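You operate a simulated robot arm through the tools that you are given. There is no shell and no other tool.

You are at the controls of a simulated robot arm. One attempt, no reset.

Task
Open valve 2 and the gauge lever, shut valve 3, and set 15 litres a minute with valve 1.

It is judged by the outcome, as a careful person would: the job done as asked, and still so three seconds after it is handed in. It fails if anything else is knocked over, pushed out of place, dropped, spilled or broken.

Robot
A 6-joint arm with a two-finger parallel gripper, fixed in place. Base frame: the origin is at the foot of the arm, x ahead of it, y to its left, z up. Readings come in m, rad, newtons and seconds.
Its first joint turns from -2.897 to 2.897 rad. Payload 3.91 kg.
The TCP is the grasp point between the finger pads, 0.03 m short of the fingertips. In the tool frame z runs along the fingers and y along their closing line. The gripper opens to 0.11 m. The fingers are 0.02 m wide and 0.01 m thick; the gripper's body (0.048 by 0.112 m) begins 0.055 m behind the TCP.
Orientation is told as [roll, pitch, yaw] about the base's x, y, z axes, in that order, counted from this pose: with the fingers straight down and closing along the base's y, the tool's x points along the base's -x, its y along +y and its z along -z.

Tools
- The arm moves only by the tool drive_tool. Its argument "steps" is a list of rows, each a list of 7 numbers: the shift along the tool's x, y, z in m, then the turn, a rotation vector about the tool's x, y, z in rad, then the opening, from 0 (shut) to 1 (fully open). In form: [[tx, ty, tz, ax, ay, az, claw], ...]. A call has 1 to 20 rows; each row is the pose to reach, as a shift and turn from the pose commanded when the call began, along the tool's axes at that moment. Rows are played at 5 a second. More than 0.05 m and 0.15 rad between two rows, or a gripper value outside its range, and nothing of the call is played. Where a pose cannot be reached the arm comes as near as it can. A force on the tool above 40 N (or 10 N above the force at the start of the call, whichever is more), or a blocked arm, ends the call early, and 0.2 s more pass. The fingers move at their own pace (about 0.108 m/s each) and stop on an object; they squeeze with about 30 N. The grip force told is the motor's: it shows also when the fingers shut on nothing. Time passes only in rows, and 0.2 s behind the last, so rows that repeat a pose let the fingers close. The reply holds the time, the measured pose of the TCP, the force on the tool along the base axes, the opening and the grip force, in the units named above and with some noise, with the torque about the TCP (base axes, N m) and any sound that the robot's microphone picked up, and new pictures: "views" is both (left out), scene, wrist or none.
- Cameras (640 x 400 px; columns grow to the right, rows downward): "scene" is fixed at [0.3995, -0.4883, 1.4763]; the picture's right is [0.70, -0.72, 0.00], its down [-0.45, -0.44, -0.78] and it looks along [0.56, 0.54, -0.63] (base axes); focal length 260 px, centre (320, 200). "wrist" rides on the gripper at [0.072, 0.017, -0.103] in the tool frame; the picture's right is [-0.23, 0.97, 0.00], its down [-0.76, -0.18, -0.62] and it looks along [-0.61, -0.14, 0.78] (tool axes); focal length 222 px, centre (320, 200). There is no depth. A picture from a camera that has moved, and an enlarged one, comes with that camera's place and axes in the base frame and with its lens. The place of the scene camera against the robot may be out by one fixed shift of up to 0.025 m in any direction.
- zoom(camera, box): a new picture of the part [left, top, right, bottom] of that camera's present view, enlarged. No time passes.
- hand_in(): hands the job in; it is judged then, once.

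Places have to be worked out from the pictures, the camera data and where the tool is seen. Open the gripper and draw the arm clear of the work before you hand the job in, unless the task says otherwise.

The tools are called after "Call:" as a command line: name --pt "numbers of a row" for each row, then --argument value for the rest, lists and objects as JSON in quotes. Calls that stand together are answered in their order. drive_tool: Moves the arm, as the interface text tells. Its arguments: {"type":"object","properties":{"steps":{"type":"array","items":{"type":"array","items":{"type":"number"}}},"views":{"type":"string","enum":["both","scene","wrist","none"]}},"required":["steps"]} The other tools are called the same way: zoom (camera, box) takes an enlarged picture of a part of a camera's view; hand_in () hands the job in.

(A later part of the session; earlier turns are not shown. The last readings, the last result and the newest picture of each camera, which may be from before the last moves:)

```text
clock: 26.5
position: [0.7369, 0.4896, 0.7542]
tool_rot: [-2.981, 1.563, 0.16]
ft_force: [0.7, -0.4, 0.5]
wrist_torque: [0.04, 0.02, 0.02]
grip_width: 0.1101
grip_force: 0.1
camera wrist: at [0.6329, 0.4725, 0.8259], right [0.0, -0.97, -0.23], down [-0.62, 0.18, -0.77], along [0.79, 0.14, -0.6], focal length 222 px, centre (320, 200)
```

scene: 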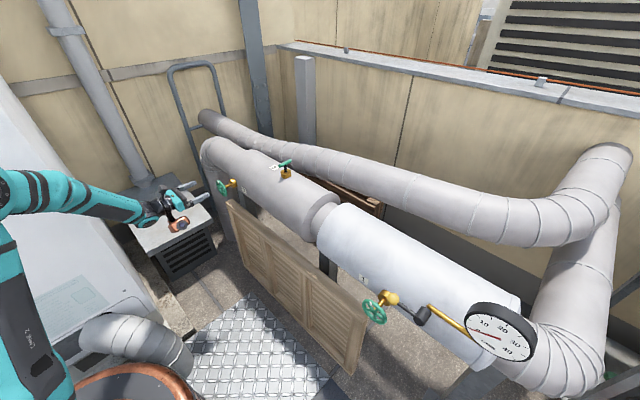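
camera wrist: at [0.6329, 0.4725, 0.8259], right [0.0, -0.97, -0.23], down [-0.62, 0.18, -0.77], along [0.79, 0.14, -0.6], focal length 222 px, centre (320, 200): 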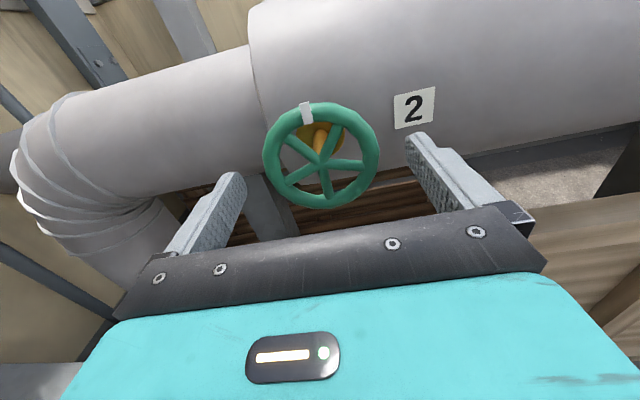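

The rim centre at pixel (321, 156) falls exactly where the tool axis should cross the wheel, so alignment is good. I advance 31 mm so the pads straddle the rim, then close.

Call:
drive_tool --pt "0 0 0.015 0 0 0 1" --pt "0 0 0.031 0 0 0 1" --pt "0 0 0.031 0 0 0 1" --views "none"

Call:
drive_tool --pt "0 0 0 0 0 0 0.5" --pt "0 0 0 0 0 0 0.5" --pt "0 0 0 0 0 0 0.5" --pt "0 0 0 0 0 0 0.5" --views "wrist"

```text
clock: 27.3
position: [0.7672, 0.4906, 0.7529]
tool_rot: [-2.961, 1.565, 0.178]
ft_force: [0.2, 0.3, -0.1]
wrist_torque: [0.0, -0.02, 0.0]
grip_width: 0.11
grip_force: 0.2
```

```text
clock: 28.3
position: [0.7682, 0.491, 0.7536]
tool_rot: [-2.941, 1.567, 0.2]
ft_force: [-0.7, -4.3, -1.0]
wrist_torque: [-0.03, -0.09, 0.03]
grip_width: 0.0818
grip_force: 44.9
camera wrist: at [0.6643, 0.4729, 0.8251], right [0.0, -0.97, -0.23], down [-0.62, 0.18, -0.77], along [0.79, 0.14, -0.6], focal length 222 px, centre (320, 200)
```

wrist: 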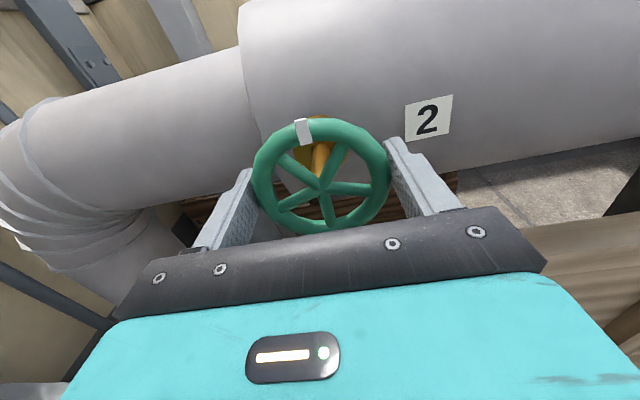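

The wheel is gripped at 0.0818 m with low side loads. I try a small counterclockwise turn (opening), i.e. negative about the tool axis.

Call:
drive_tool --pt "0 0 0 0 0 -0.08 0.5" --pt "0 0 0 0 0 -0.16 0.5" --pt "0 0 0 0 0 -0.24 0.5" --pt "0 0 0 0 0 -0.32 0.5" --views "wrist"

```text
clock: 29.3
position: [0.7673, 0.4913, 0.7538]
tool_rot: [1.589, 1.249, -1.556]
ft_force: [-14.0, -3.5, -4.8]
wrist_torque: [-0.01, -0.64, 0.95]
grip_width: 0.0819
grip_force: 44.6
camera wrist: at [0.6644, 0.4975, 0.8266], right [0.0, -1.0, 0.09], down [-0.62, -0.07, -0.78], along [0.79, -0.06, -0.62], focal length 222 px, centre (320, 200)
```

wrist: 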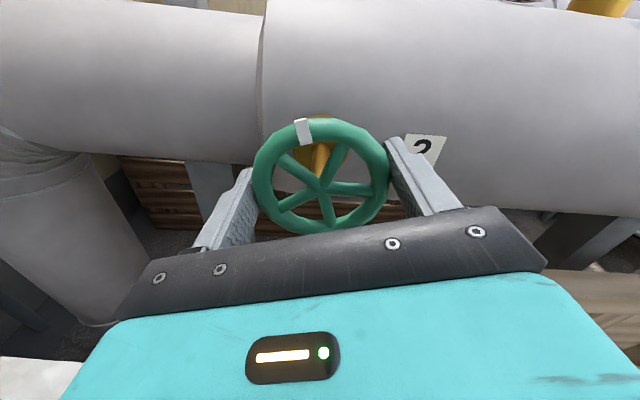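

The wheel turns freely with the fingers, the mark staying fixed in the picture. I continue counterclockwise, watching the torque about x and any joint limit.

Call:
drive_tool --pt "0 0 -0.0005 0 0 -0.12 0.5" --pt "0 0 -0.001 0 0 -0.24 0.5" --pt "0 0 -0.001 0 0 -0.36 0.5" --pt "0 0 -0.001 0 0 -0.48 0.5" --pt "0 0 -0.001 0 0 -0.6 0.5" --pt "0 0 -0.001 0 0 -0.72 0.5" --pt "0 0 -0.001 0 0 -0.84 0.5" --pt "0 0 -0.001 0 0 -0.96 0.5" --views "wrist"

```text
clock: 30.6
position: [0.7684, 0.4903, 0.7499]
tool_rot: [1.585, 0.616, -1.562]
ft_force: [-3.9, 19.4, 24.8]
wrist_torque: [0.05, -0.11, 1.14]
grip_width: 0.0818
grip_force: 43.4
stopped in row 6: the force on the tool passed its limit at 42 N (the readings are from after the stop); the commanded pose is now the measured one
camera wrist: at [0.6641, 0.5396, 0.8048], right [-0.01, -0.75, 0.66], down [-0.62, -0.52, -0.59], along [0.79, -0.41, -0.46], focal length 222 px, centre (320, 200)
```

wrist: 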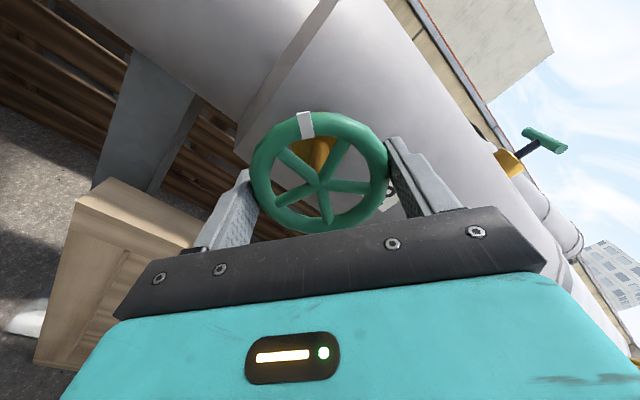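

The stop was from side load along the tool's x axis, not torque about the valve axis (only 0.05 N·m), meaning my rotation centre is about 2–3 mm off the wheel's. I shift 2.5 mm in the direction of the load and read again.

Call:
drive_tool --pt "0.0025 0.0003 0 0 0 0 0.5" --pt "0.0025 0.0003 0 0 0 0 0.5" --views "none"

```text
clock: 31.3
position: [0.7678, 0.4894, 0.7503]
tool_rot: [1.591, 0.621, -1.568]
ft_force: [-13.7, -43.0, 58.5]
wrist_torque: [0.01, -0.47, -0.61]
grip_width: 0.0822
grip_force: 44.4
stopped in row 2: the force on the tool passed its limit at 43 N (the readings are from after the stop); the commanded pose is now the measured one
```

The load flipped to the closing direction, so the grip is fighting the wheel. I open the fingers to let everything relax and re-check the alignment.

Call:
drive_tool --pt "0 0 0 0 0 0 1" --pt "0 0 0 0 0 0 1" --pt "0 0 0 0 0 0 1" --views "wrist"

Call:
zoom --camera "wrist" --box '[220, 90, 420, 240]'

```text
clock: 32.1
position: [0.7666, 0.4933, 0.7414]
tool_rot: [1.578, 0.615, -1.567]
ft_force: [-0.1, -0.7, 0.4]
wrist_torque: [-0.01, 0.01, -0.04]
grip_width: 0.11
grip_force: 0.1
camera wrist: at [0.6641, 0.5427, 0.7959], right [0.0, -0.75, 0.67], down [-0.62, -0.52, -0.59], along [0.78, -0.42, -0.46], focal length 222 px, centre (320, 200)
```

wrist: 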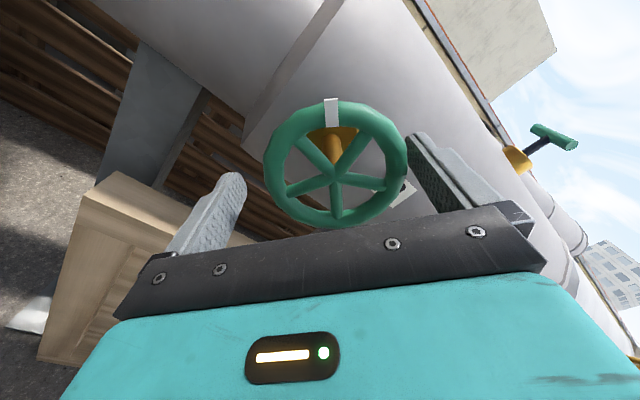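

```text
2.67 times, centred on (320, 165) of wrist
camera zoom: at [0.6641, 0.5427, 0.7959], right [0.0, -0.75, 0.67], down [-0.62, -0.52, -0.59], along [0.78, -0.42, -0.46], focal length 592 px, centre (320, 293)
```

zoom: 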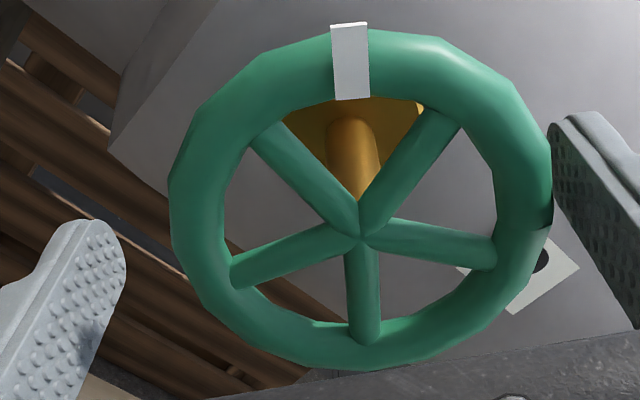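

On release the arm settled about 12 mm low of the wheel axis, so the rim now sits off-centre between the fingers. From this picture I put the wheel centre at y about 0.492, z about 0.754, and I re-centre on it before gripping again.

Call:
drive_tool --pt "0.003 0.005 0 0 0 0 1" --pt "0.006 0.0106 0 0 0 0 1" --pt "0.006 0.0106 0 0 0 0 1" --views "wrist"

Call:
zoom --camera "wrist" --box '[220, 90, 420, 240]'

```text
clock: 32.9
position: [0.7663, 0.4912, 0.7533]
tool_rot: [1.577, 0.615, -1.569]
ft_force: [0.7, 0.8, -0.7]
wrist_torque: [-0.04, -0.02, 0.0]
grip_width: 0.1099
grip_force: 0.1
camera wrist: at [0.6641, 0.5413, 0.8084], right [-0.01, -0.75, 0.66], down [-0.62, -0.52, -0.59], along [0.78, -0.42, -0.46], focal length 222 px, centre (320, 200)
```

wrist: 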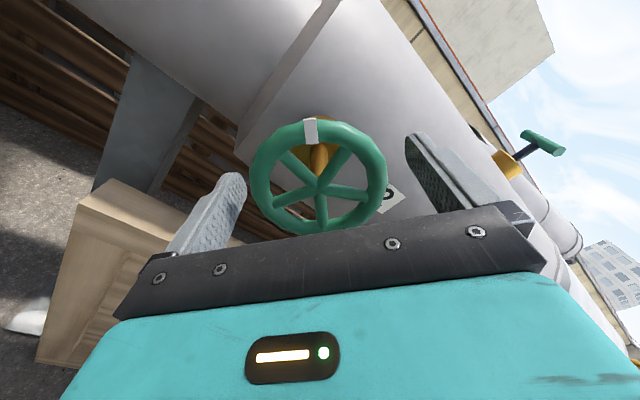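

```text
2.67 times, centred on (320, 165) of wrist
camera zoom: at [0.6641, 0.5413, 0.8084], right [-0.01, -0.75, 0.66], down [-0.62, -0.52, -0.59], along [0.78, -0.42, -0.46], focal length 592 px, centre (320, 293)
```

zoom: 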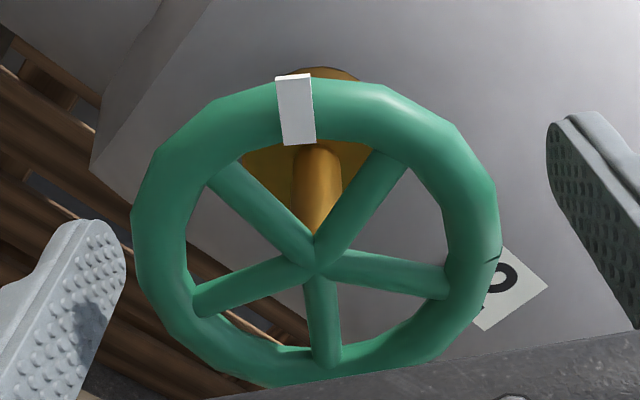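

Now the wheel is within about 1 mm of the tool axis. I nudge the last millimetre, grip, and check the loads.

Call:
drive_tool --pt "0.001 -0.001 0 0 0 0 1" --pt "0.001 -0.001 0 0 0 0 0.5" --pt "0.001 -0.001 0 0 0 0 0.5" --pt "0.001 -0.001 0 0 0 0 0.5" --pt "0.001 -0.001 0 0 0 0 0.5" --views "none"

Call:
drive_tool --pt "0 0 0 0 0 -0.1 0.5" --pt "0 0 0 0 0 -0.2 0.5" --pt "0 0 0 0 0 -0.3 0.5" --pt "0 0 0 0 0 -0.4 0.5" --views "none"

```text
clock: 34.1
position: [0.7676, 0.4934, 0.7528]
tool_rot: [1.576, 0.614, -1.568]
ft_force: [2.1, 4.4, -7.5]
wrist_torque: [0.04, 0.13, 0.41]
grip_width: 0.081
grip_force: 45.0
```

```text
clock: 35.1
position: [0.768, 0.4945, 0.7505]
tool_rot: [1.573, 0.21, -1.57]
ft_force: [-1.3, 9.3, -26.4]
wrist_torque: [0.1, -0.06, -0.26]
grip_width: 0.0811
grip_force: 44.5
```

The wheel follows, with about 28 N building along the closing direction. I shift 2 mm with that load to relieve it and keep turning counterclockwise.

Call:
drive_tool --pt "0 -0.002 0 0 0 0 0.5" --pt "0 -0.002 0 0 0 -0.1 0.5" --pt "0 -0.002 0 0 0 -0.2 0.5" --views "wrist"

```text
clock: 35.9
position: [0.7671, 0.4943, 0.751]
tool_rot: [1.576, 0.012, -1.572]
ft_force: [-5.5, 7.9, -23.9]
wrist_torque: [0.09, -0.36, 0.36]
grip_width: 0.0812
grip_force: 45.1
camera wrist: at [0.6647, 0.5661, 0.7673], right [0.0, -0.24, 0.97], down [-0.62, -0.76, -0.19], along [0.78, -0.61, -0.15], focal length 222 px, centre (320, 200)
```

wrist: 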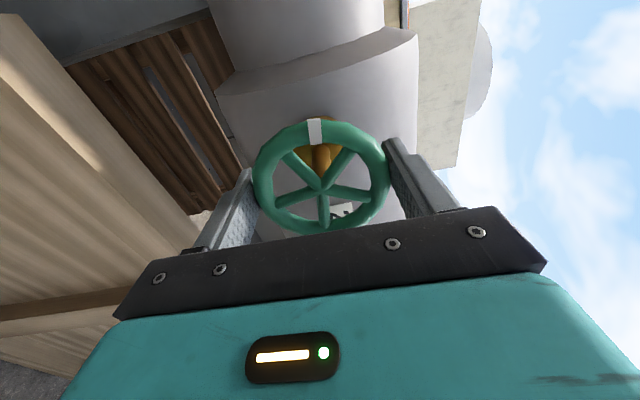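

A quarter turn is done. The remaining load is about -24 N in z, so I lower another 2 mm and continue the stroke.

Call:
drive_tool --pt "0 -0.002 0 0 0 -0.05 0.5" --pt "0 -0.002 0 0 0 -0.15 0.5" --pt "0 -0.002 0 0 0 -0.25 0.5" --pt "0 -0.002 0 0 0 -0.35 0.5" --pt "0 -0.002 0 0 0 -0.45 0.5" --views "none"

```text
clock: 37.1
position: [0.7683, 0.4935, 0.7485]
tool_rot: [1.575, -0.438, -1.574]
ft_force: [-6.0, 1.4, -18.0]
wrist_torque: [0.1, 0.08, 0.57]
grip_width: 0.081
grip_force: 45.1
```

Call:
drive_tool --pt "0.0007 -0.001 0 0 0 -0.1 0.5" --pt "0.0007 -0.001 0 0 0 -0.2 0.5" --pt "0.0007 -0.001 0 0 0 -0.3 0.5" --pt "0.0007 -0.001 0 0 0 -0.4 0.5" --pt "0.0007 -0.001 0 0 0 -0.5 0.5" --views "wrist"

```text
clock: 38.3
position: [0.768, 0.493, 0.7454]
tool_rot: [1.586, -0.929, -1.579]
ft_force: [0.1, -10.4, -13.9]
wrist_torque: [0.09, 1.44, -0.71]
grip_width: 0.0807
grip_force: 45.0
camera wrist: at [0.6651, 0.5486, 0.6977], right [-0.01, 0.64, 0.77], down [-0.63, -0.6, 0.5], along [0.78, -0.47, 0.41], focal length 222 px, centre (320, 200)
```

wrist: 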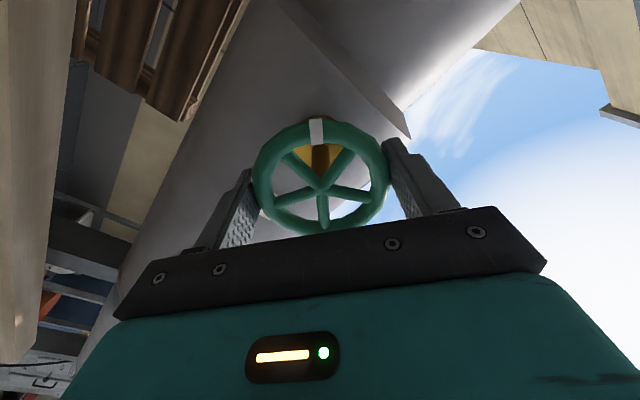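

The small circular drift of the TCP readings as I turn shows the true wheel axis at about (y 0.489, z 0.7497), and I am holding the rim about 5 mm off along tool x. I continue the stroke with that offset compensated, so the TCP circles the true axis.

Call:
drive_tool --pt "0 -0.0015 0 0 0 -0.05 0.5" --pt "0 -0.002 0 0 0 -0.15 0.5" --pt "-0.0002 -0.0025 0 0 0 -0.25 0.5" --pt "-0.0004 -0.003 0 0 0 -0.37 0.5" --pt "-0.0007 -0.0035 0 0 0 -0.5 0.5" --views "none"

```text
clock: 38.8
position: [0.7669, 0.4937, 0.7458]
tool_rot: [1.63, -0.942, -1.6]
ft_force: [8.9, 9.0, 41.1]
wrist_torque: [-0.16, -0.44, -0.71]
grip_width: 0.0804
grip_force: 44.9
out of reach, approached as far as the arm can: row 1, 2
stopped in row 2: the force on the tool passed its limit at 90 N (the readings are from after the stop); the commanded pose is now the measured one
```

The wrist's last joint has reached its limit after about 145° of turn (out-of-reach note, not a valve stop). I release, back straight off, then unwind the wrist for another stroke.

Call:
drive_tool --pt "0 0 0 0 0 0.02 1" --pt "0 0 0 0 0 0.02 1" --pt "0 0 -0.001 0 0 0.02 1" --views "none"

Call:
drive_tool --pt "0 0 -0.02 0 0 0 1" --pt "0 0 -0.05 0 0 0 1" --pt "0 0 -0.08 0 0 0 1" --views "wrist"

```text
clock: 39.6
position: [0.7663, 0.491, 0.7398]
tool_rot: [1.613, -0.926, -1.588]
ft_force: [0.4, 0.2, -0.7]
wrist_torque: [0.0, -0.01, -0.02]
grip_width: 0.1101
grip_force: 0.0
```

```text
clock: 40.4
position: [0.6847, 0.4903, 0.7385]
tool_rot: [1.613, -0.923, -1.589]
ft_force: [0.5, 0.7, -0.8]
wrist_torque: [-0.01, -0.01, -0.03]
grip_width: 0.1102
grip_force: 0.0
camera wrist: at [0.5828, 0.5444, 0.6876], right [-0.03, 0.64, 0.77], down [-0.63, -0.61, 0.49], along [0.78, -0.47, 0.42], focal length 222 px, centre (320, 200)
```

wrist: 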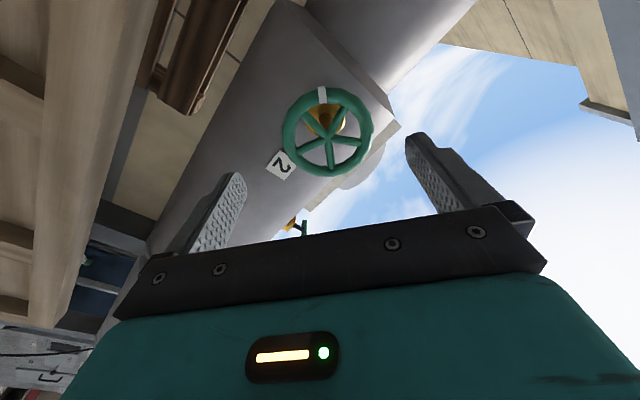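

The tool tilted slightly (about 0.03 rad) when it ran into the joint limit. I straighten it, re-centre on the wheel axis, and then unwind the wrist in front of the wheel.

Call:
drive_tool --pt "-0.005 0.003 0 0.014 0.0055 0.05 1" --pt "-0.0098 0.0057 0 0.028 0.011 0.1 1" --pt "-0.0098 0.0057 0 0.028 0.011 0.1 1" --views "none"

Call:
drive_tool --pt "0 0 0 0 0 0.14 1" --pt "0 0 0 0 0 0.28 1" --pt "0 0 0 0 0 0.42 1" --pt "0 0 0 0 0 0.56 1" --pt "0 0 0 0 0 0.7 1" --pt "0 0 0 0 0 0.84 1" --pt "0 0 0 0 0 0.98 1" --pt "0 0 0 0 0 1.12 1" --pt "0 0 0 0 0 1.26 1" --pt "0 0 0 0 0 1.4 1" --pt "0 0 0 0 0 1.54 1" --pt "0 0 0 0 0 1.68 1" --pt "0 0 0 0 0 1.82 1" --pt "0 0 0 0 0 1.96 1" --pt "0 0 0 0 0 2.1 1" --pt "0 0 0 0 0 2.24 1" --pt "0 0 0 0 0 2.38 1" --views "wrist"

```text
clock: 41.2
position: [0.6857, 0.4883, 0.7487]
tool_rot: [1.568, -0.828, -1.57]
ft_force: [-0.8, -0.3, 0.7]
wrist_torque: [0.02, -0.02, -0.01]
grip_width: 0.1097
grip_force: 0.1
```

```text
clock: 44.8
position: [0.6859, 0.488, 0.7506]
tool_rot: [1.537, 1.556, -1.603]
ft_force: [-0.3, -0.5, -0.2]
wrist_torque: [0.01, 0.03, 0.02]
grip_width: 0.1101
grip_force: 0.0
camera wrist: at [0.5828, 0.4718, 0.8218], right [0.0, -0.98, -0.21], down [-0.62, 0.17, -0.76], along [0.78, 0.13, -0.61], focal length 222 px, centre (320, 200)
```

wrist: 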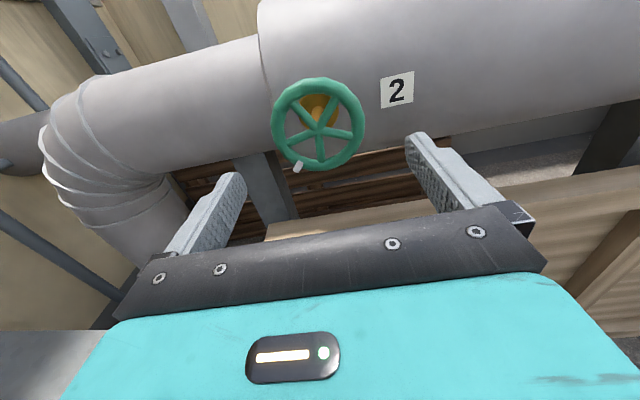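

The white mark is now at the lower left, so the wheel really has turned about 140° counterclockwise and stayed there. The rim extents in this view (rows 77–168) match the axis at (0.489, 0.7497). I unwind about 170° further to gain a long stroke.

Call:
drive_tool --pt "0 0 0 0 0 0.148 1" --pt "0 0 0 0 0 0.296 1" --pt "0 0 0 0 0 0.444 1" --pt "0 0 0 0 0 0.592 1" --pt "0 0 0 0 0 0.74 1" --pt "0 0 0 0 0 0.888 1" --pt "0 0 0 0 0 1.036 1" --pt "0 0 0 0 0 1.184 1" --pt "0 0 0 0 0 1.332 1" --pt "0 0 0 0 0 1.48 1" --pt "0 0 0 0 0 1.628 1" --pt "0 0 0 0 0 1.776 1" --pt "0 0 0 0 0 1.924 1" --pt "0 0 0 0 0 2.072 1" --pt "0 0 0 0 0 2.22 1" --pt "0 0 0 0 0 2.368 1" --pt "0 0 0 0 0 2.516 1" --pt "0 0 0 0 0 2.664 1" --pt "0 0 0 0 0 2.812 1" --pt "0 0 0 0 0 2.96 1" --views "both"

```text
clock: 49.0
position: [0.6867, 0.4882, 0.7486]
tool_rot: [-1.568, -1.375, 1.57]
ft_force: [0.1, -0.6, -0.3]
wrist_torque: [-0.01, -0.01, -0.01]
grip_width: 0.1099
grip_force: 0.0
camera wrist: at [0.5834, 0.4905, 0.6747], right [0.0, 1.0, 0.03], down [-0.62, -0.03, 0.78], along [0.78, -0.02, 0.62], focal length 222 px, centre (320, 200)
```

scene: 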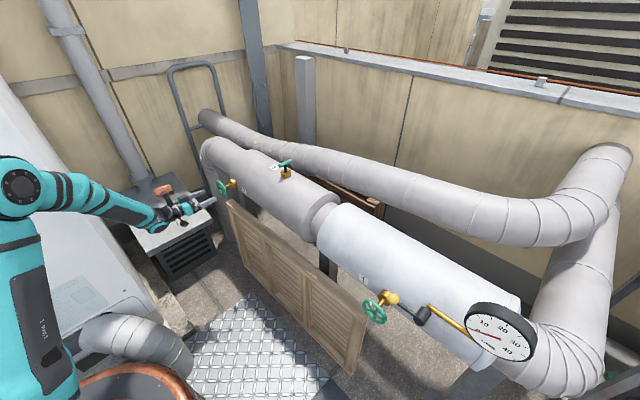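
wrist: 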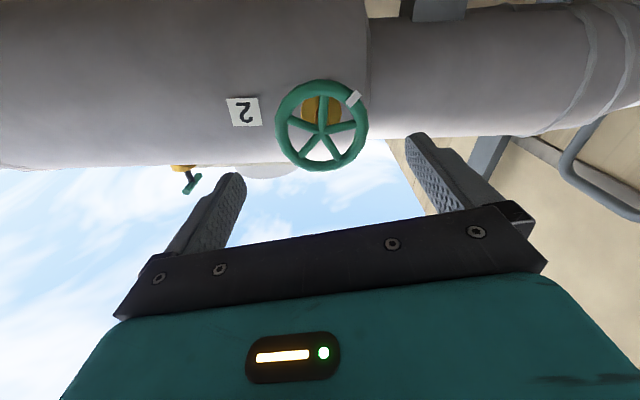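

The rim is centred on the tool axis in this flipped view too. I advance 82 mm over the rim and grip.

Call:
drive_tool --pt "0 0.0005 0.03 0 0 0 1" --pt "0 0.0005 0.06 0 0 0 1" --pt "0 0.0005 0.082 0 0 0 1" --pt "0 0.0005 0.082 0 0 0 0.5" --pt "0 0.0005 0.082 0 0 0 0.5" --pt "0 0.0005 0.082 0 0 0 0.5" --pt "0 0.0005 0.082 0 0 0 0.5" --views "wrist"

```text
clock: 50.6
position: [0.7685, 0.4887, 0.7486]
tool_rot: [-1.566, -1.371, 1.571]
ft_force: [5.1, 11.6, -2.8]
wrist_torque: [0.0, 0.42, 0.59]
grip_width: 0.0819
grip_force: 45.6
camera wrist: at [0.666, 0.4913, 0.6744], right [0.0, 1.0, 0.03], down [-0.62, -0.03, 0.78], along [0.78, -0.02, 0.62], focal length 222 px, centre (320, 200)
```

wrist: 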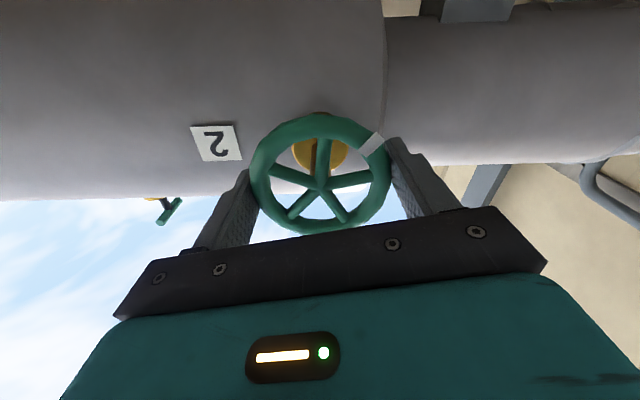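

Gripped with only about 12 N of side load. I shift 1 mm with it and turn counterclockwise again.

Call:
drive_tool --pt "0 0.001 0 0 0 -0.1 0.5" --pt "0 0.001 0 0 0 -0.2 0.5" --pt "0 0.001 0 0 0 -0.3 0.5" --pt "0 0.001 0 0 0 -0.4 0.5" --pt "0 0.001 0 0 0 -0.5 0.5" --pt "0 0.001 0 0 0 -0.6 0.5" --views "none"

```text
clock: 52.0
position: [0.7676, 0.4892, 0.7501]
tool_rot: [-1.569, -0.771, 1.571]
ft_force: [19.4, 5.6, 6.6]
wrist_torque: [-0.03, -0.62, 0.94]
grip_width: 0.0818
grip_force: 44.8
```

Side loads are low now that the centre is right. I continue the stroke.

Call:
drive_tool --pt "0 0 0.001 0 0 -0.12 0.5" --pt "0 0 0.001 0 0 -0.24 0.5" --pt "0 0 0.001 0 0 -0.36 0.5" --pt "0 0 0.001 0 0 -0.48 0.5" --pt "0 0 0.001 0 0 -0.6 0.5" --pt "0 0 0.001 0 0 -0.72 0.5" --pt "0 0 0.001 0 0 -0.84 0.5" --pt "0 0 0.001 0 0 -0.96 0.5" --pt "0 0 0.001 0 0 -1.08 0.5" --pt "0 0 0.001 0 0 -1.2 0.5" --views "wrist"

```text
clock: 54.2
position: [0.7679, 0.4904, 0.7499]
tool_rot: [-1.571, 0.429, 1.574]
ft_force: [0.6, 1.8, 12.9]
wrist_torque: [0.56, -0.06, 0.15]
grip_width: 0.0802
grip_force: 45.1
camera wrist: at [0.6656, 0.4169, 0.7645], right [0.0, -0.2, -0.98], down [-0.63, 0.77, -0.16], along [0.78, 0.61, -0.12], focal length 222 px, centre (320, 200)
```

wrist: 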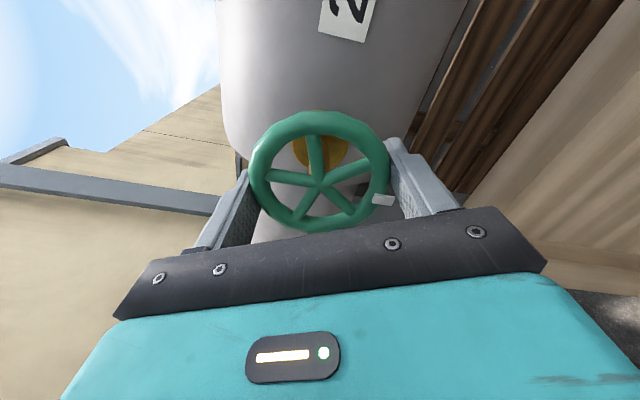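

The torque about the valve axis rose to 0.56 N·m and the mark has slid round relative to the fingers. So the wheel met a stop with the mark near the bottom, about 175° counterclockwise from where it started. I confirm with a little more counterclockwise turn.

Call:
drive_tool --pt "0 0 0 0 0 -0.1 0.5" --pt "0 0 0 0 0 -0.2 0.5" --pt "0 0 0 0 0 -0.25 0.5" --views "wrist"

```text
clock: 55.0
position: [0.7679, 0.4907, 0.7495]
tool_rot: [-1.571, 0.677, 1.572]
ft_force: [-2.5, 4.9, 15.2]
wrist_torque: [1.48, 0.13, 0.05]
grip_width: 0.0819
grip_force: 45.0
camera wrist: at [0.6657, 0.4226, 0.7818], right [0.0, -0.43, -0.9], down [-0.62, 0.7, -0.34], along [0.78, 0.56, -0.27], focal length 222 px, centre (320, 200)
```

wrist: 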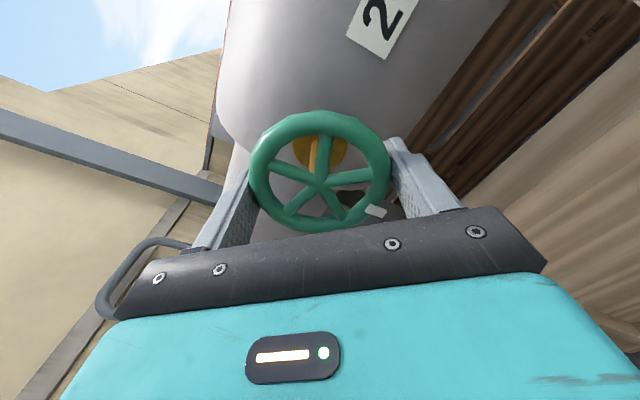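

The torque climbed to 1.5 N·m and the wheel did not follow, so valve 2 is fully counterclockwise against its open stop. I release and back straight off the wheel.

Call:
drive_tool --pt "0 0 0 0 0 0.05 1" --pt "0 0 0 0 0 0.05 1" --pt "0 0 0 0 0 0.05 1" --pt "0 0 -0.03 0 0 0.05 1" --pt "0 0 -0.06 0 0 0.05 1" --pt "0 0 -0.09 0 0 0.05 1" --views "wrist"

```text
clock: 56.4
position: [0.6795, 0.4888, 0.7488]
tool_rot: [-1.569, 0.628, 1.572]
ft_force: [-0.5, -0.9, 1.2]
wrist_torque: [0.0, 0.02, 0.01]
grip_width: 0.11
grip_force: 0.1
camera wrist: at [0.5762, 0.4199, 0.7787], right [0.0, -0.39, -0.92], down [-0.62, 0.72, -0.3], along [0.78, 0.58, -0.24], focal length 222 px, centre (320, 200)
```

wrist: 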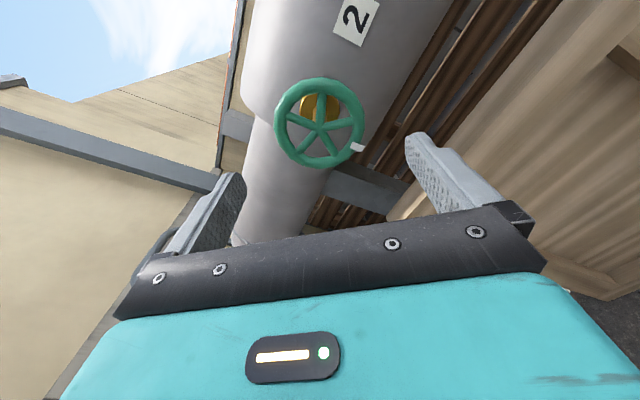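

Valve 2's mark stays at the bottom. I turn the wrist back so the camera is on top and rise to travel height.

Call:
drive_tool --pt "0.015 -0.02 0 0 0 -0.116 1" --pt "0.03 -0.04 0 0 0 -0.232 1" --pt "0.045 -0.06 0 0 0 -0.349 1" --pt "0.06 -0.08 0 0 0 -0.465 1" --pt "0.075 -0.1 0 0 0 -0.581 1" --pt "0.09 -0.12 0 0 0 -0.697 1" --pt "0.105 -0.14 0 0 0 -0.814 1" --pt "0.12 -0.16 0 0 0 -0.93 1" --views "none"

```text
clock: 58.2
position: [0.6799, 0.4908, 0.9482]
tool_rot: [-1.472, 1.562, 1.675]
ft_force: [0.1, 1.0, 0.3]
wrist_torque: [0.02, -0.05, -0.03]
grip_width: 0.11
grip_force: 0.0
```

Tool is level with the camera on top at (0.68, 0.49, 0.95). I travel along -y toward valve 1 at this height, clear of the pipe and wheels.

Call:
drive_tool --pt "0 0.042 0 0 0 0 1" --pt "0 0.084 0 0 0 0 1" --pt "0 0.126 0 0 0 0 1" --pt "0 0.168 0 0 0 0 1" --pt "0 0.21 0 0 0 0 1" --pt "0 0.252 0 0 0 0 1" --pt "0 0.294 0 0 0 0 1" --pt "0 0.336 0 0 0 0 1" --pt "0 0.378 0 0 0 0 1" --pt "0 0.42 0 0 0 0 1" --views "scene"

Call:
drive_tool --pt "0 0.042 0 0 0 0 1" --pt "0 0.084 0 0 0 0 1" --pt "0 0.126 0 0 0 0 1" --pt "0 0.168 0 0 0 0 1" --pt "0 0.21 0 0 0 0 1" --pt "0 0.252 0 0 0 0 1" --pt "0 0.294 0 0 0 0 1" --pt "0 0.336 0 0 0 0 1" --pt "0 0.378 0 0 0 0 1" --pt "0 0.42 0 0 0 0 1" --views "both"

```text
clock: 60.4
position: [0.6788, 0.0678, 0.943]
tool_rot: [-1.391, 1.559, 1.746]
ft_force: [0.0, -0.7, -0.6]
wrist_torque: [0.02, 0.01, 0.01]
grip_width: 0.11
grip_force: 0.1
```

scene: 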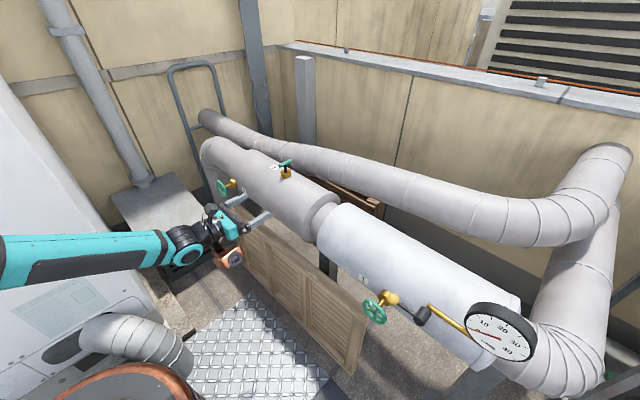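

```text
clock: 62.6
position: [0.7402, -0.1184, 1.0014]
tool_rot: [-0.072, 1.505, 2.812]
ft_force: [0.2, -0.3, 1.1]
wrist_torque: [0.01, 0.08, -0.01]
grip_width: 0.1101
grip_force: 0.0
out of reach, approached as far as the arm can: row 1, 2, 3, 4, 5, 6, 7, 8, 9, 10
camera wrist: at [0.6414, -0.11, 1.08], right [-0.26, -0.94, -0.23], down [-0.6, 0.35, -0.72], along [0.75, -0.05, -0.66], focal length 222 px, centre (320, 200)
```

scene: 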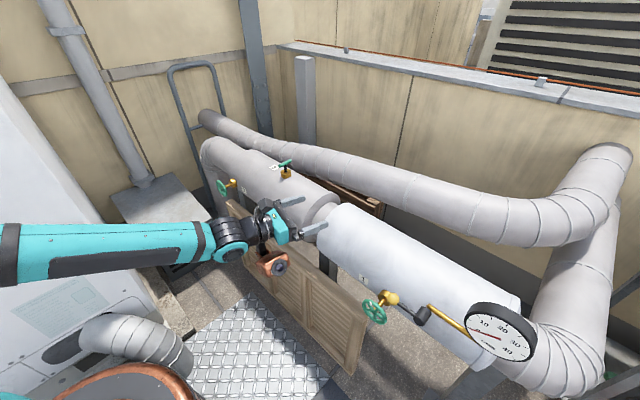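
wrist: 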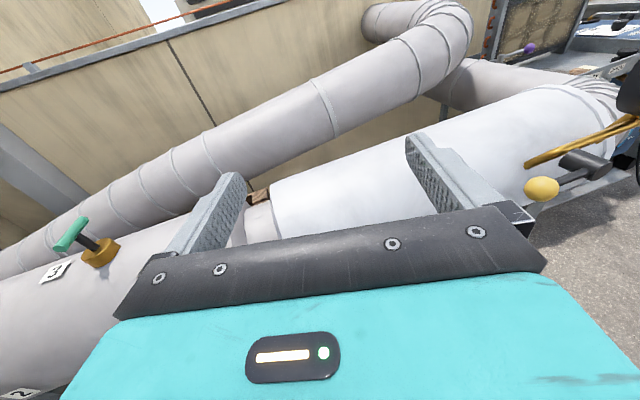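

The arm folded too close to its base near y = 0 and could not follow; it stands safely above the pipe at (0.74, -0.12, 1.00), yawed about 15°. I make a small test move outward and up to see where its reference now is.

Call:
drive_tool --pt "0.01 0 0.01 0 0 0 1" --pt "0.02 0 0.02 0 0 0 1" --views "none"

```text
clock: 63.2
position: [0.7628, -0.1251, 1.0198]
tool_rot: [-0.073, 1.505, 2.812]
ft_force: [-0.5, 0.3, 0.1]
wrist_torque: [0.0, 0.01, 0.0]
grip_width: 0.1101
grip_force: 0.1
```

The reference is the pose it actually reached, so I can steer from here. I move out and along to about (0.86, -0.35, 1.07), straightening the tool to +x on the way.

Call:
drive_tool --pt "0.0075 0.024 0.0184 0.032 0.008 0 1" --pt "0.015 0.048 0.0369 0.064 0.016 0 1" --pt "0.0225 0.073 0.0553 0.096 0.024 0 1" --pt "0.03 0.097 0.0738 0.128 0.032 0 1" --pt "0.0375 0.121 0.0922 0.159 0.04 0 1" --pt "0.045 0.145 0.1106 0.191 0.048 0 1" --pt "0.0525 0.169 0.1291 0.223 0.056 0 1" --pt "0.06 0.1936 0.1475 0.255 0.064 0 1" --views "both"

```text
clock: 65.0
position: [0.9195, -0.189, 1.1179]
tool_rot: [-0.045, 1.495, 2.841]
ft_force: [-1.0, -0.4, -0.1]
wrist_torque: [0.04, 0.04, -0.02]
grip_width: 0.1102
grip_force: 0.0
out of reach, approached as far as the arm can: row 1, 2, 3, 4, 5, 6, 7, 8
camera wrist: at [0.8215, -0.1822, 1.198], right [-0.26, -0.94, -0.23], down [-0.61, 0.35, -0.71], along [0.75, -0.05, -0.66], focal length 222 px, centre (320, 200)
```

scene: 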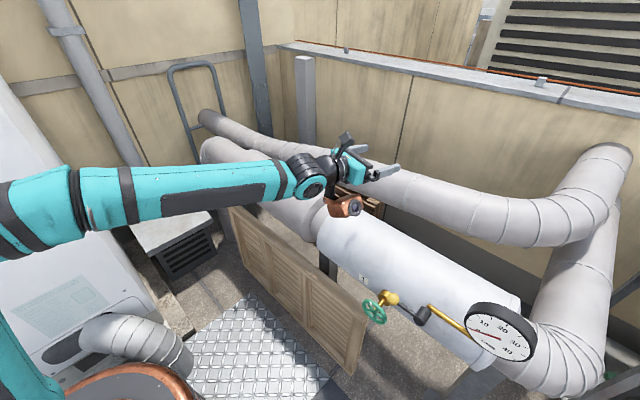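
wrist: 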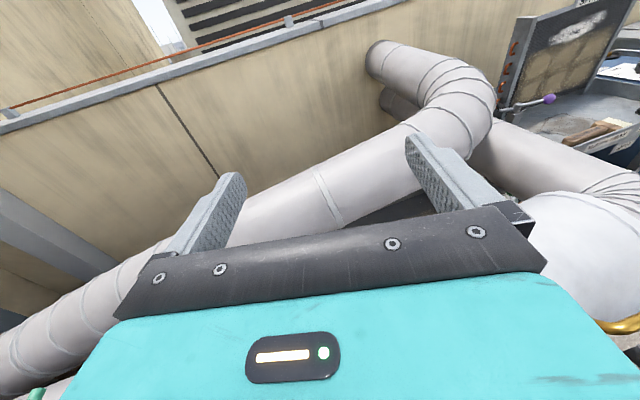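

The wrist cannot yaw the tool to +x on this side (joint limit), so valve 1 and the lever need another approach. Pointing the tool down works well here: I can pinch wheel 1's rim front-to-back at the top and carry it round its arc, and hold the lever ball the same way. I pitch the tool back to pointing down while drawing back.

Call:
drive_tool --pt "0 0 -0.018 0 -0.1246 0 1" --pt "0 0 -0.036 0 -0.2492 0 1" --pt "0 0 -0.054 0 -0.3738 0 1" --pt "0 0 -0.072 0 -0.4984 0 1" --pt "0 0 -0.09 0 -0.623 0 1" --pt "0 0 -0.108 0 -0.7476 0 1" --pt "0 0 -0.126 0 -0.8722 0 1" --pt "0 0 -0.144 0 -0.9968 0 1" --pt "0 0 -0.162 0 -1.1214 0 1" --pt "0 0 -0.18 0 -1.246 0 1" --pt "0 0 -0.2 0 -1.3706 0 1" --pt "0 0 -0.22 0 -1.495 0 1" --views "both"

```text
clock: 67.6
position: [0.712, -0.1046, 1.1373]
tool_rot: [0.004, -0.002, 2.852]
ft_force: [-0.5, 0.5, 0.1]
wrist_torque: [0.01, -0.02, 0.0]
grip_width: 0.1098
grip_force: 0.0
out of reach, approached as far as the arm can: row 1, 2, 3, 5, 6, 7, 8, 9, 10, 11, 12
camera wrist: at [0.7764, -0.1416, 1.2404], right [-0.5, -0.87, 0.0], down [-0.68, 0.39, 0.62], along [-0.54, 0.31, -0.78], focal length 222 px, centre (320, 200)
```

scene: 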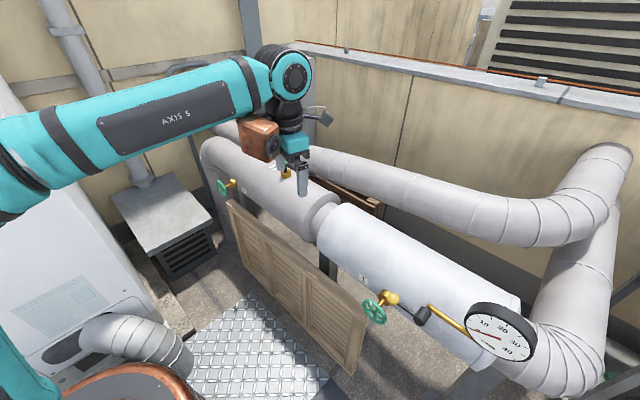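
wrist: 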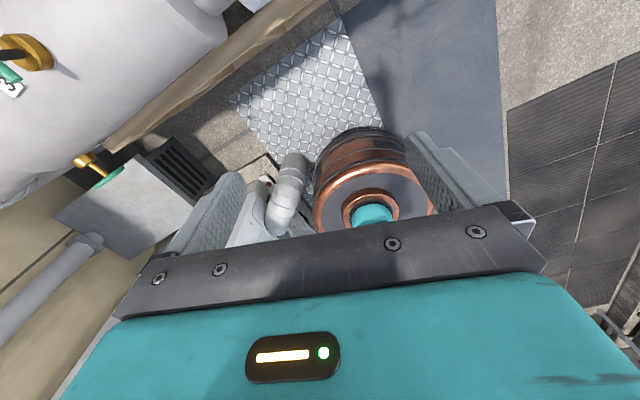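

The tool points down again at (0.71, -0.10, 1.14). I now yaw it round so the fingers close along x with the camera on the +y side looking toward the lever and gauge, moving toward y = -0.3 as I go.

Call:
drive_tool --pt "0 0 0 0 0 0.14 1" --pt "0 0 0 0 0 0.28 1" --pt "0.003 0.015 0 0 0 0.42 1" --pt "0.007 0.03 0 0 0 0.56 1" --pt "0.01 0.045 0 0 0 0.7 1" --pt "0.015 0.06 0 0 0 0.84 1" --pt "0.018 0.075 0 0 0 0.98 1" --pt "0.022 0.09 0 0 0 1.12 1" --pt "0.026 0.105 0 0 0 1.26 1" --pt "0.03 0.12 0 0 0 1.4 1" --pt "0.033 0.135 0 0 0 1.54 1" --pt "0.037 0.15 0 0 0 1.68 1" --pt "0.04 0.165 0 0 0 1.82 1" --pt "0.044 0.18 0 0 0 1.96 1" --pt "0.0476 0.1945 0 0 0 2.1 1" --views "none"

```text
clock: 70.8
position: [0.7067, -0.3067, 1.1386]
tool_rot: [0.001, -0.004, 0.784]
ft_force: [-0.1, 0.7, -0.9]
wrist_torque: [0.02, -0.02, 0.01]
grip_width: 0.1103
grip_force: 0.0
```

No reach problems now; yaw is 0.784. I continue to yaw -1.571.

Call:
drive_tool --pt "0 0 0 0 0 0.14 1" --pt "0 0 0 0 0 0.28 1" --pt "0 0 0 0 0 0.42 1" --pt "0 0 0 0 0 0.56 1" --pt "0 0 0 0 0 0.7 1" --pt "0 0 0 0 0 0.84 1" --pt "0 0 0 0 0 0.98 1" --pt "0 0 0 0 0 1.12 1" --pt "0 0 0 0 0 1.26 1" --pt "0 0 0 0 0 1.4 1" --pt "0 0 0 0 0 1.54 1" --pt "0 0 0 0 0 1.68 1" --pt "0 0 0 0 0 1.82 1" --pt "0 0 0 0 0 1.96 1" --pt "0 0 0 0 0 2.1 1" --pt "0 0 0 0 0 2.24 1" --pt "0 0 0 0 0 2.355 1" --views "both"

```text
clock: 74.4
position: [0.7066, -0.3073, 1.138]
tool_rot: [0.0, 0.003, -1.571]
ft_force: [0.3, -0.7, -0.9]
wrist_torque: [0.0, 0.02, 0.0]
grip_width: 0.1098
grip_force: 0.0
camera wrist: at [0.7238, -0.2347, 1.2422], right [0.97, -0.23, 0.0], down [-0.18, -0.76, 0.62], along [-0.14, -0.6, -0.78], focal length 222 px, centre (320, 200)
```

scene: 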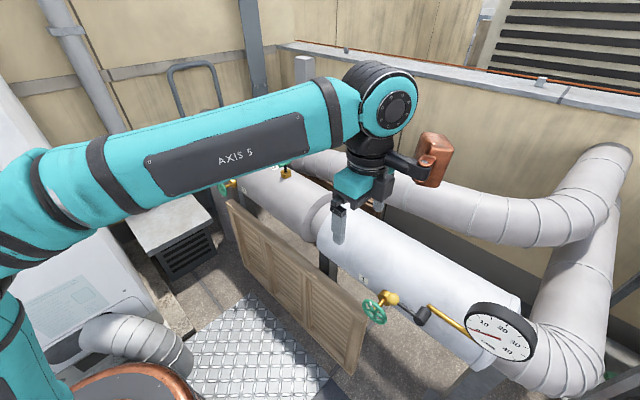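
wrist: 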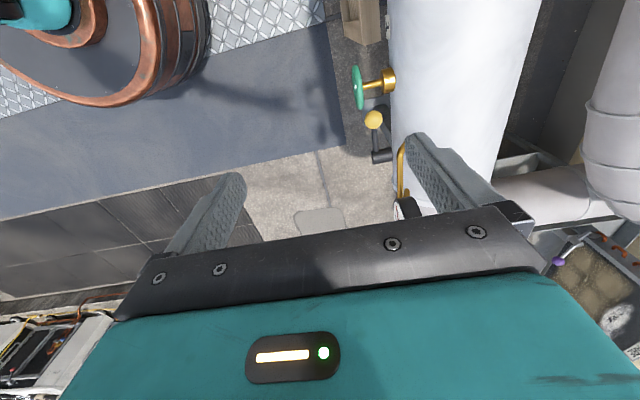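

I notice a copper-coloured block mounted on the wrist, on the side opposite the camera, which I must keep away from the gauge. I zoom in to judge its size and offset, and also view the lever area.

Call:
zoom --camera "scene" --box '[310, 50, 470, 250]'

Call:
zoom --camera "wrist" --box '[330, 50, 450, 230]'

```text
2.00 times, centred on (390, 150) of scene
camera zoom: at [0.3995, -0.4883, 1.4763], right [0.7, -0.72, 0.0], down [-0.45, -0.44, -0.78], along [0.56, 0.54, -0.63], focal length 520 px, centre (180, 300)
```

zoom: 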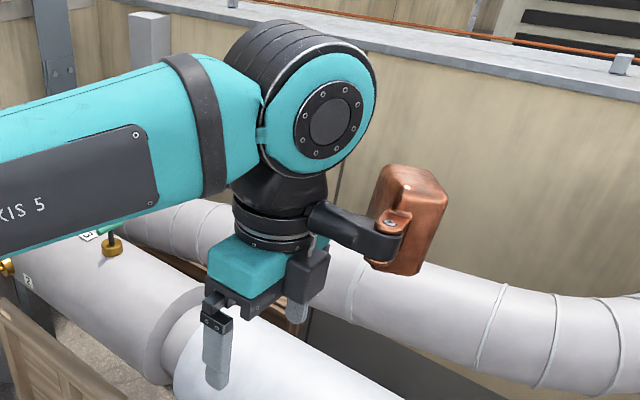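

```text
2.22 times, centred on (390, 140) of wrist
camera zoom: at [0.7238, -0.2347, 1.2422], right [0.97, -0.23, 0.0], down [-0.18, -0.76, 0.62], along [-0.14, -0.6, -0.78], focal length 494 px, centre (164, 333)
```

zoom: 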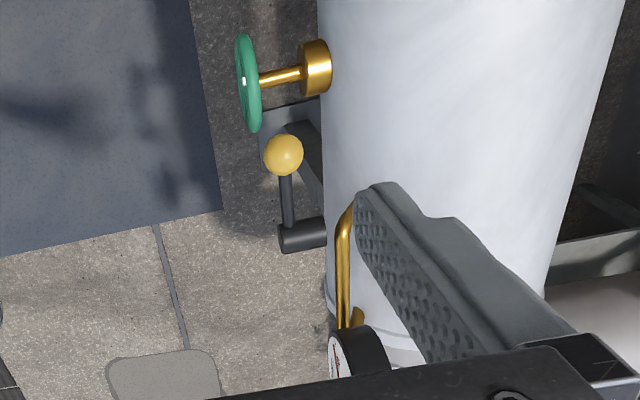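

The block hangs about 0.1 m to the -y side and 0.12–0.2 m above the TCP, so it stays clear of the gauge while I work at valve 1. I move above wheel 1's rim, slightly to the +y side of its top, with the gripper opened about 0.036 m.

Call:
drive_tool --pt "-0.006 0.018 0.04 0 0 0 0.33" --pt "-0.012 0.036 0.08 0 0 0 0.33" --pt "-0.018 0.054 0.12 0 0 0 0.33" --pt "-0.0247 0.0714 0.16 0 0 0 0.33" --pt "-0.0247 0.0714 0.2 0 0 0 0.33" --pt "-0.0247 0.0714 0.238 0 0 0 0.33" --views "both"

Call:
zoom --camera "wrist" --box '[220, 80, 420, 240]'

```text
clock: 75.8
position: [0.7761, -0.3294, 0.9024]
tool_rot: [0.001, 0.003, -1.57]
ft_force: [0.3, 0.1, 0.8]
wrist_torque: [-0.03, 0.01, 0.0]
grip_width: 0.0363
grip_force: 0.0
camera wrist: at [0.7936, -0.2577, 1.0047], right [0.97, -0.23, 0.0], down [-0.18, -0.76, 0.62], along [-0.14, -0.6, -0.78], focal length 222 px, centre (320, 200)
```

scene: 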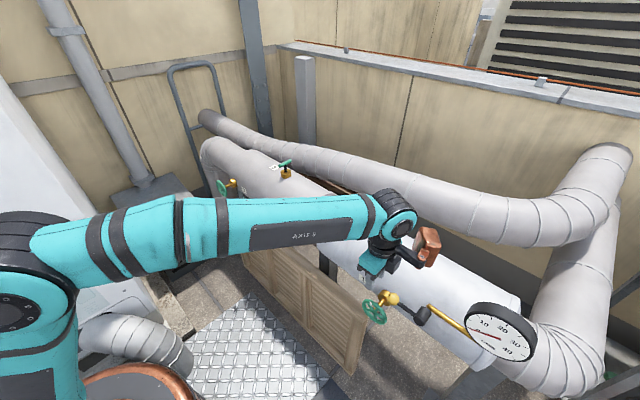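
wrist: 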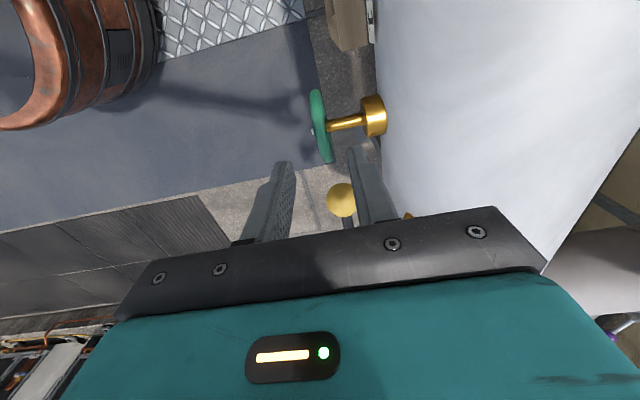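

```text
2.50 times, centred on (320, 160) of wrist
camera zoom: at [0.7936, -0.2577, 1.0047], right [0.97, -0.23, 0.0], down [-0.18, -0.76, 0.62], along [-0.14, -0.6, -0.78], focal length 555 px, centre (320, 300)
```

zoom: 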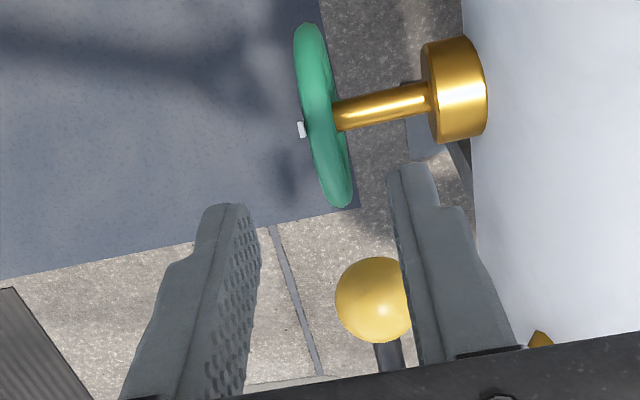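

The rim sits centred in the finger gap. The lever ball is off to the -y side and clear of the body. I descend so the rim lies between the pads near the fingertips.

Call:
drive_tool --pt "-0.003 0 0.03 0 0 0 0.33" --pt "-0.003 0 0.06 0 0 0 0.33" --pt "-0.003 0 0.085 0 0 0 0.33" --pt "-0.003 0 0.102 0 0 0 0.33" --pt "-0.003 0 0.102 0 0 0 0.33" --views "both"

Call:
zoom --camera "wrist" --box '[220, 80, 420, 240]'

Call:
zoom --camera "scene" --box '[340, 220, 560, 380]'

```text
clock: 77.0
position: [0.7792, -0.332, 0.798]
tool_rot: [0.003, 0.002, -1.568]
ft_force: [2.7, 1.9, 18.5]
wrist_torque: [-0.92, 0.02, 0.12]
grip_width: 0.0365
grip_force: 0.0
camera wrist: at [0.7946, -0.2602, 0.9025], right [0.97, -0.23, 0.0], down [-0.18, -0.76, 0.62], along [-0.14, -0.61, -0.78], focal length 222 px, centre (320, 200)
```

scene: 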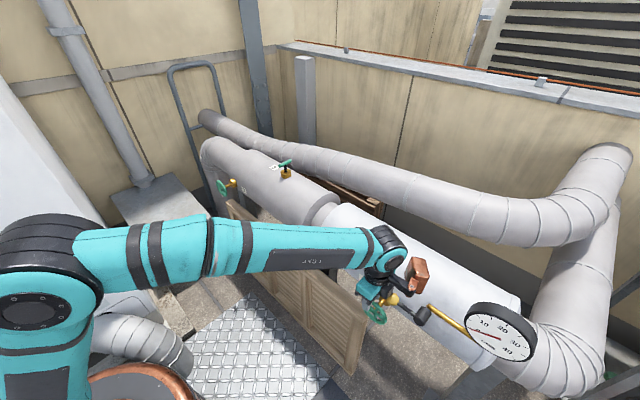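
wrist: 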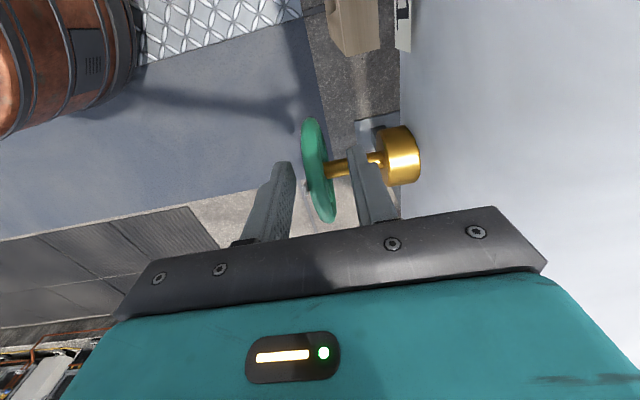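

```text
2.50 times, centred on (320, 160) of wrist
camera zoom: at [0.7946, -0.2602, 0.9025], right [0.97, -0.23, 0.0], down [-0.18, -0.76, 0.62], along [-0.14, -0.61, -0.78], focal length 555 px, centre (320, 300)
```

zoom: 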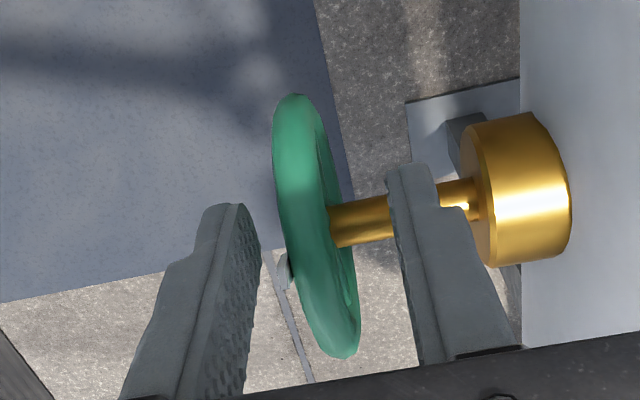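

```text
2.50 times, centred on (450, 300) of scene
camera zoom: at [0.3995, -0.4883, 1.4763], right [0.7, -0.72, 0.0], down [-0.45, -0.44, -0.78], along [0.56, 0.54, -0.63], focal length 650 px, centre (-5, -50)
```

zoom: 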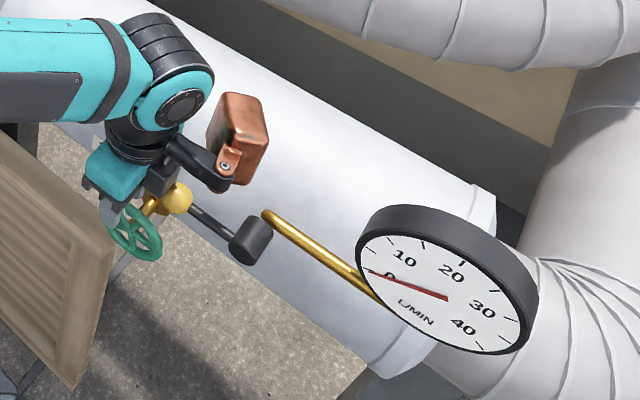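

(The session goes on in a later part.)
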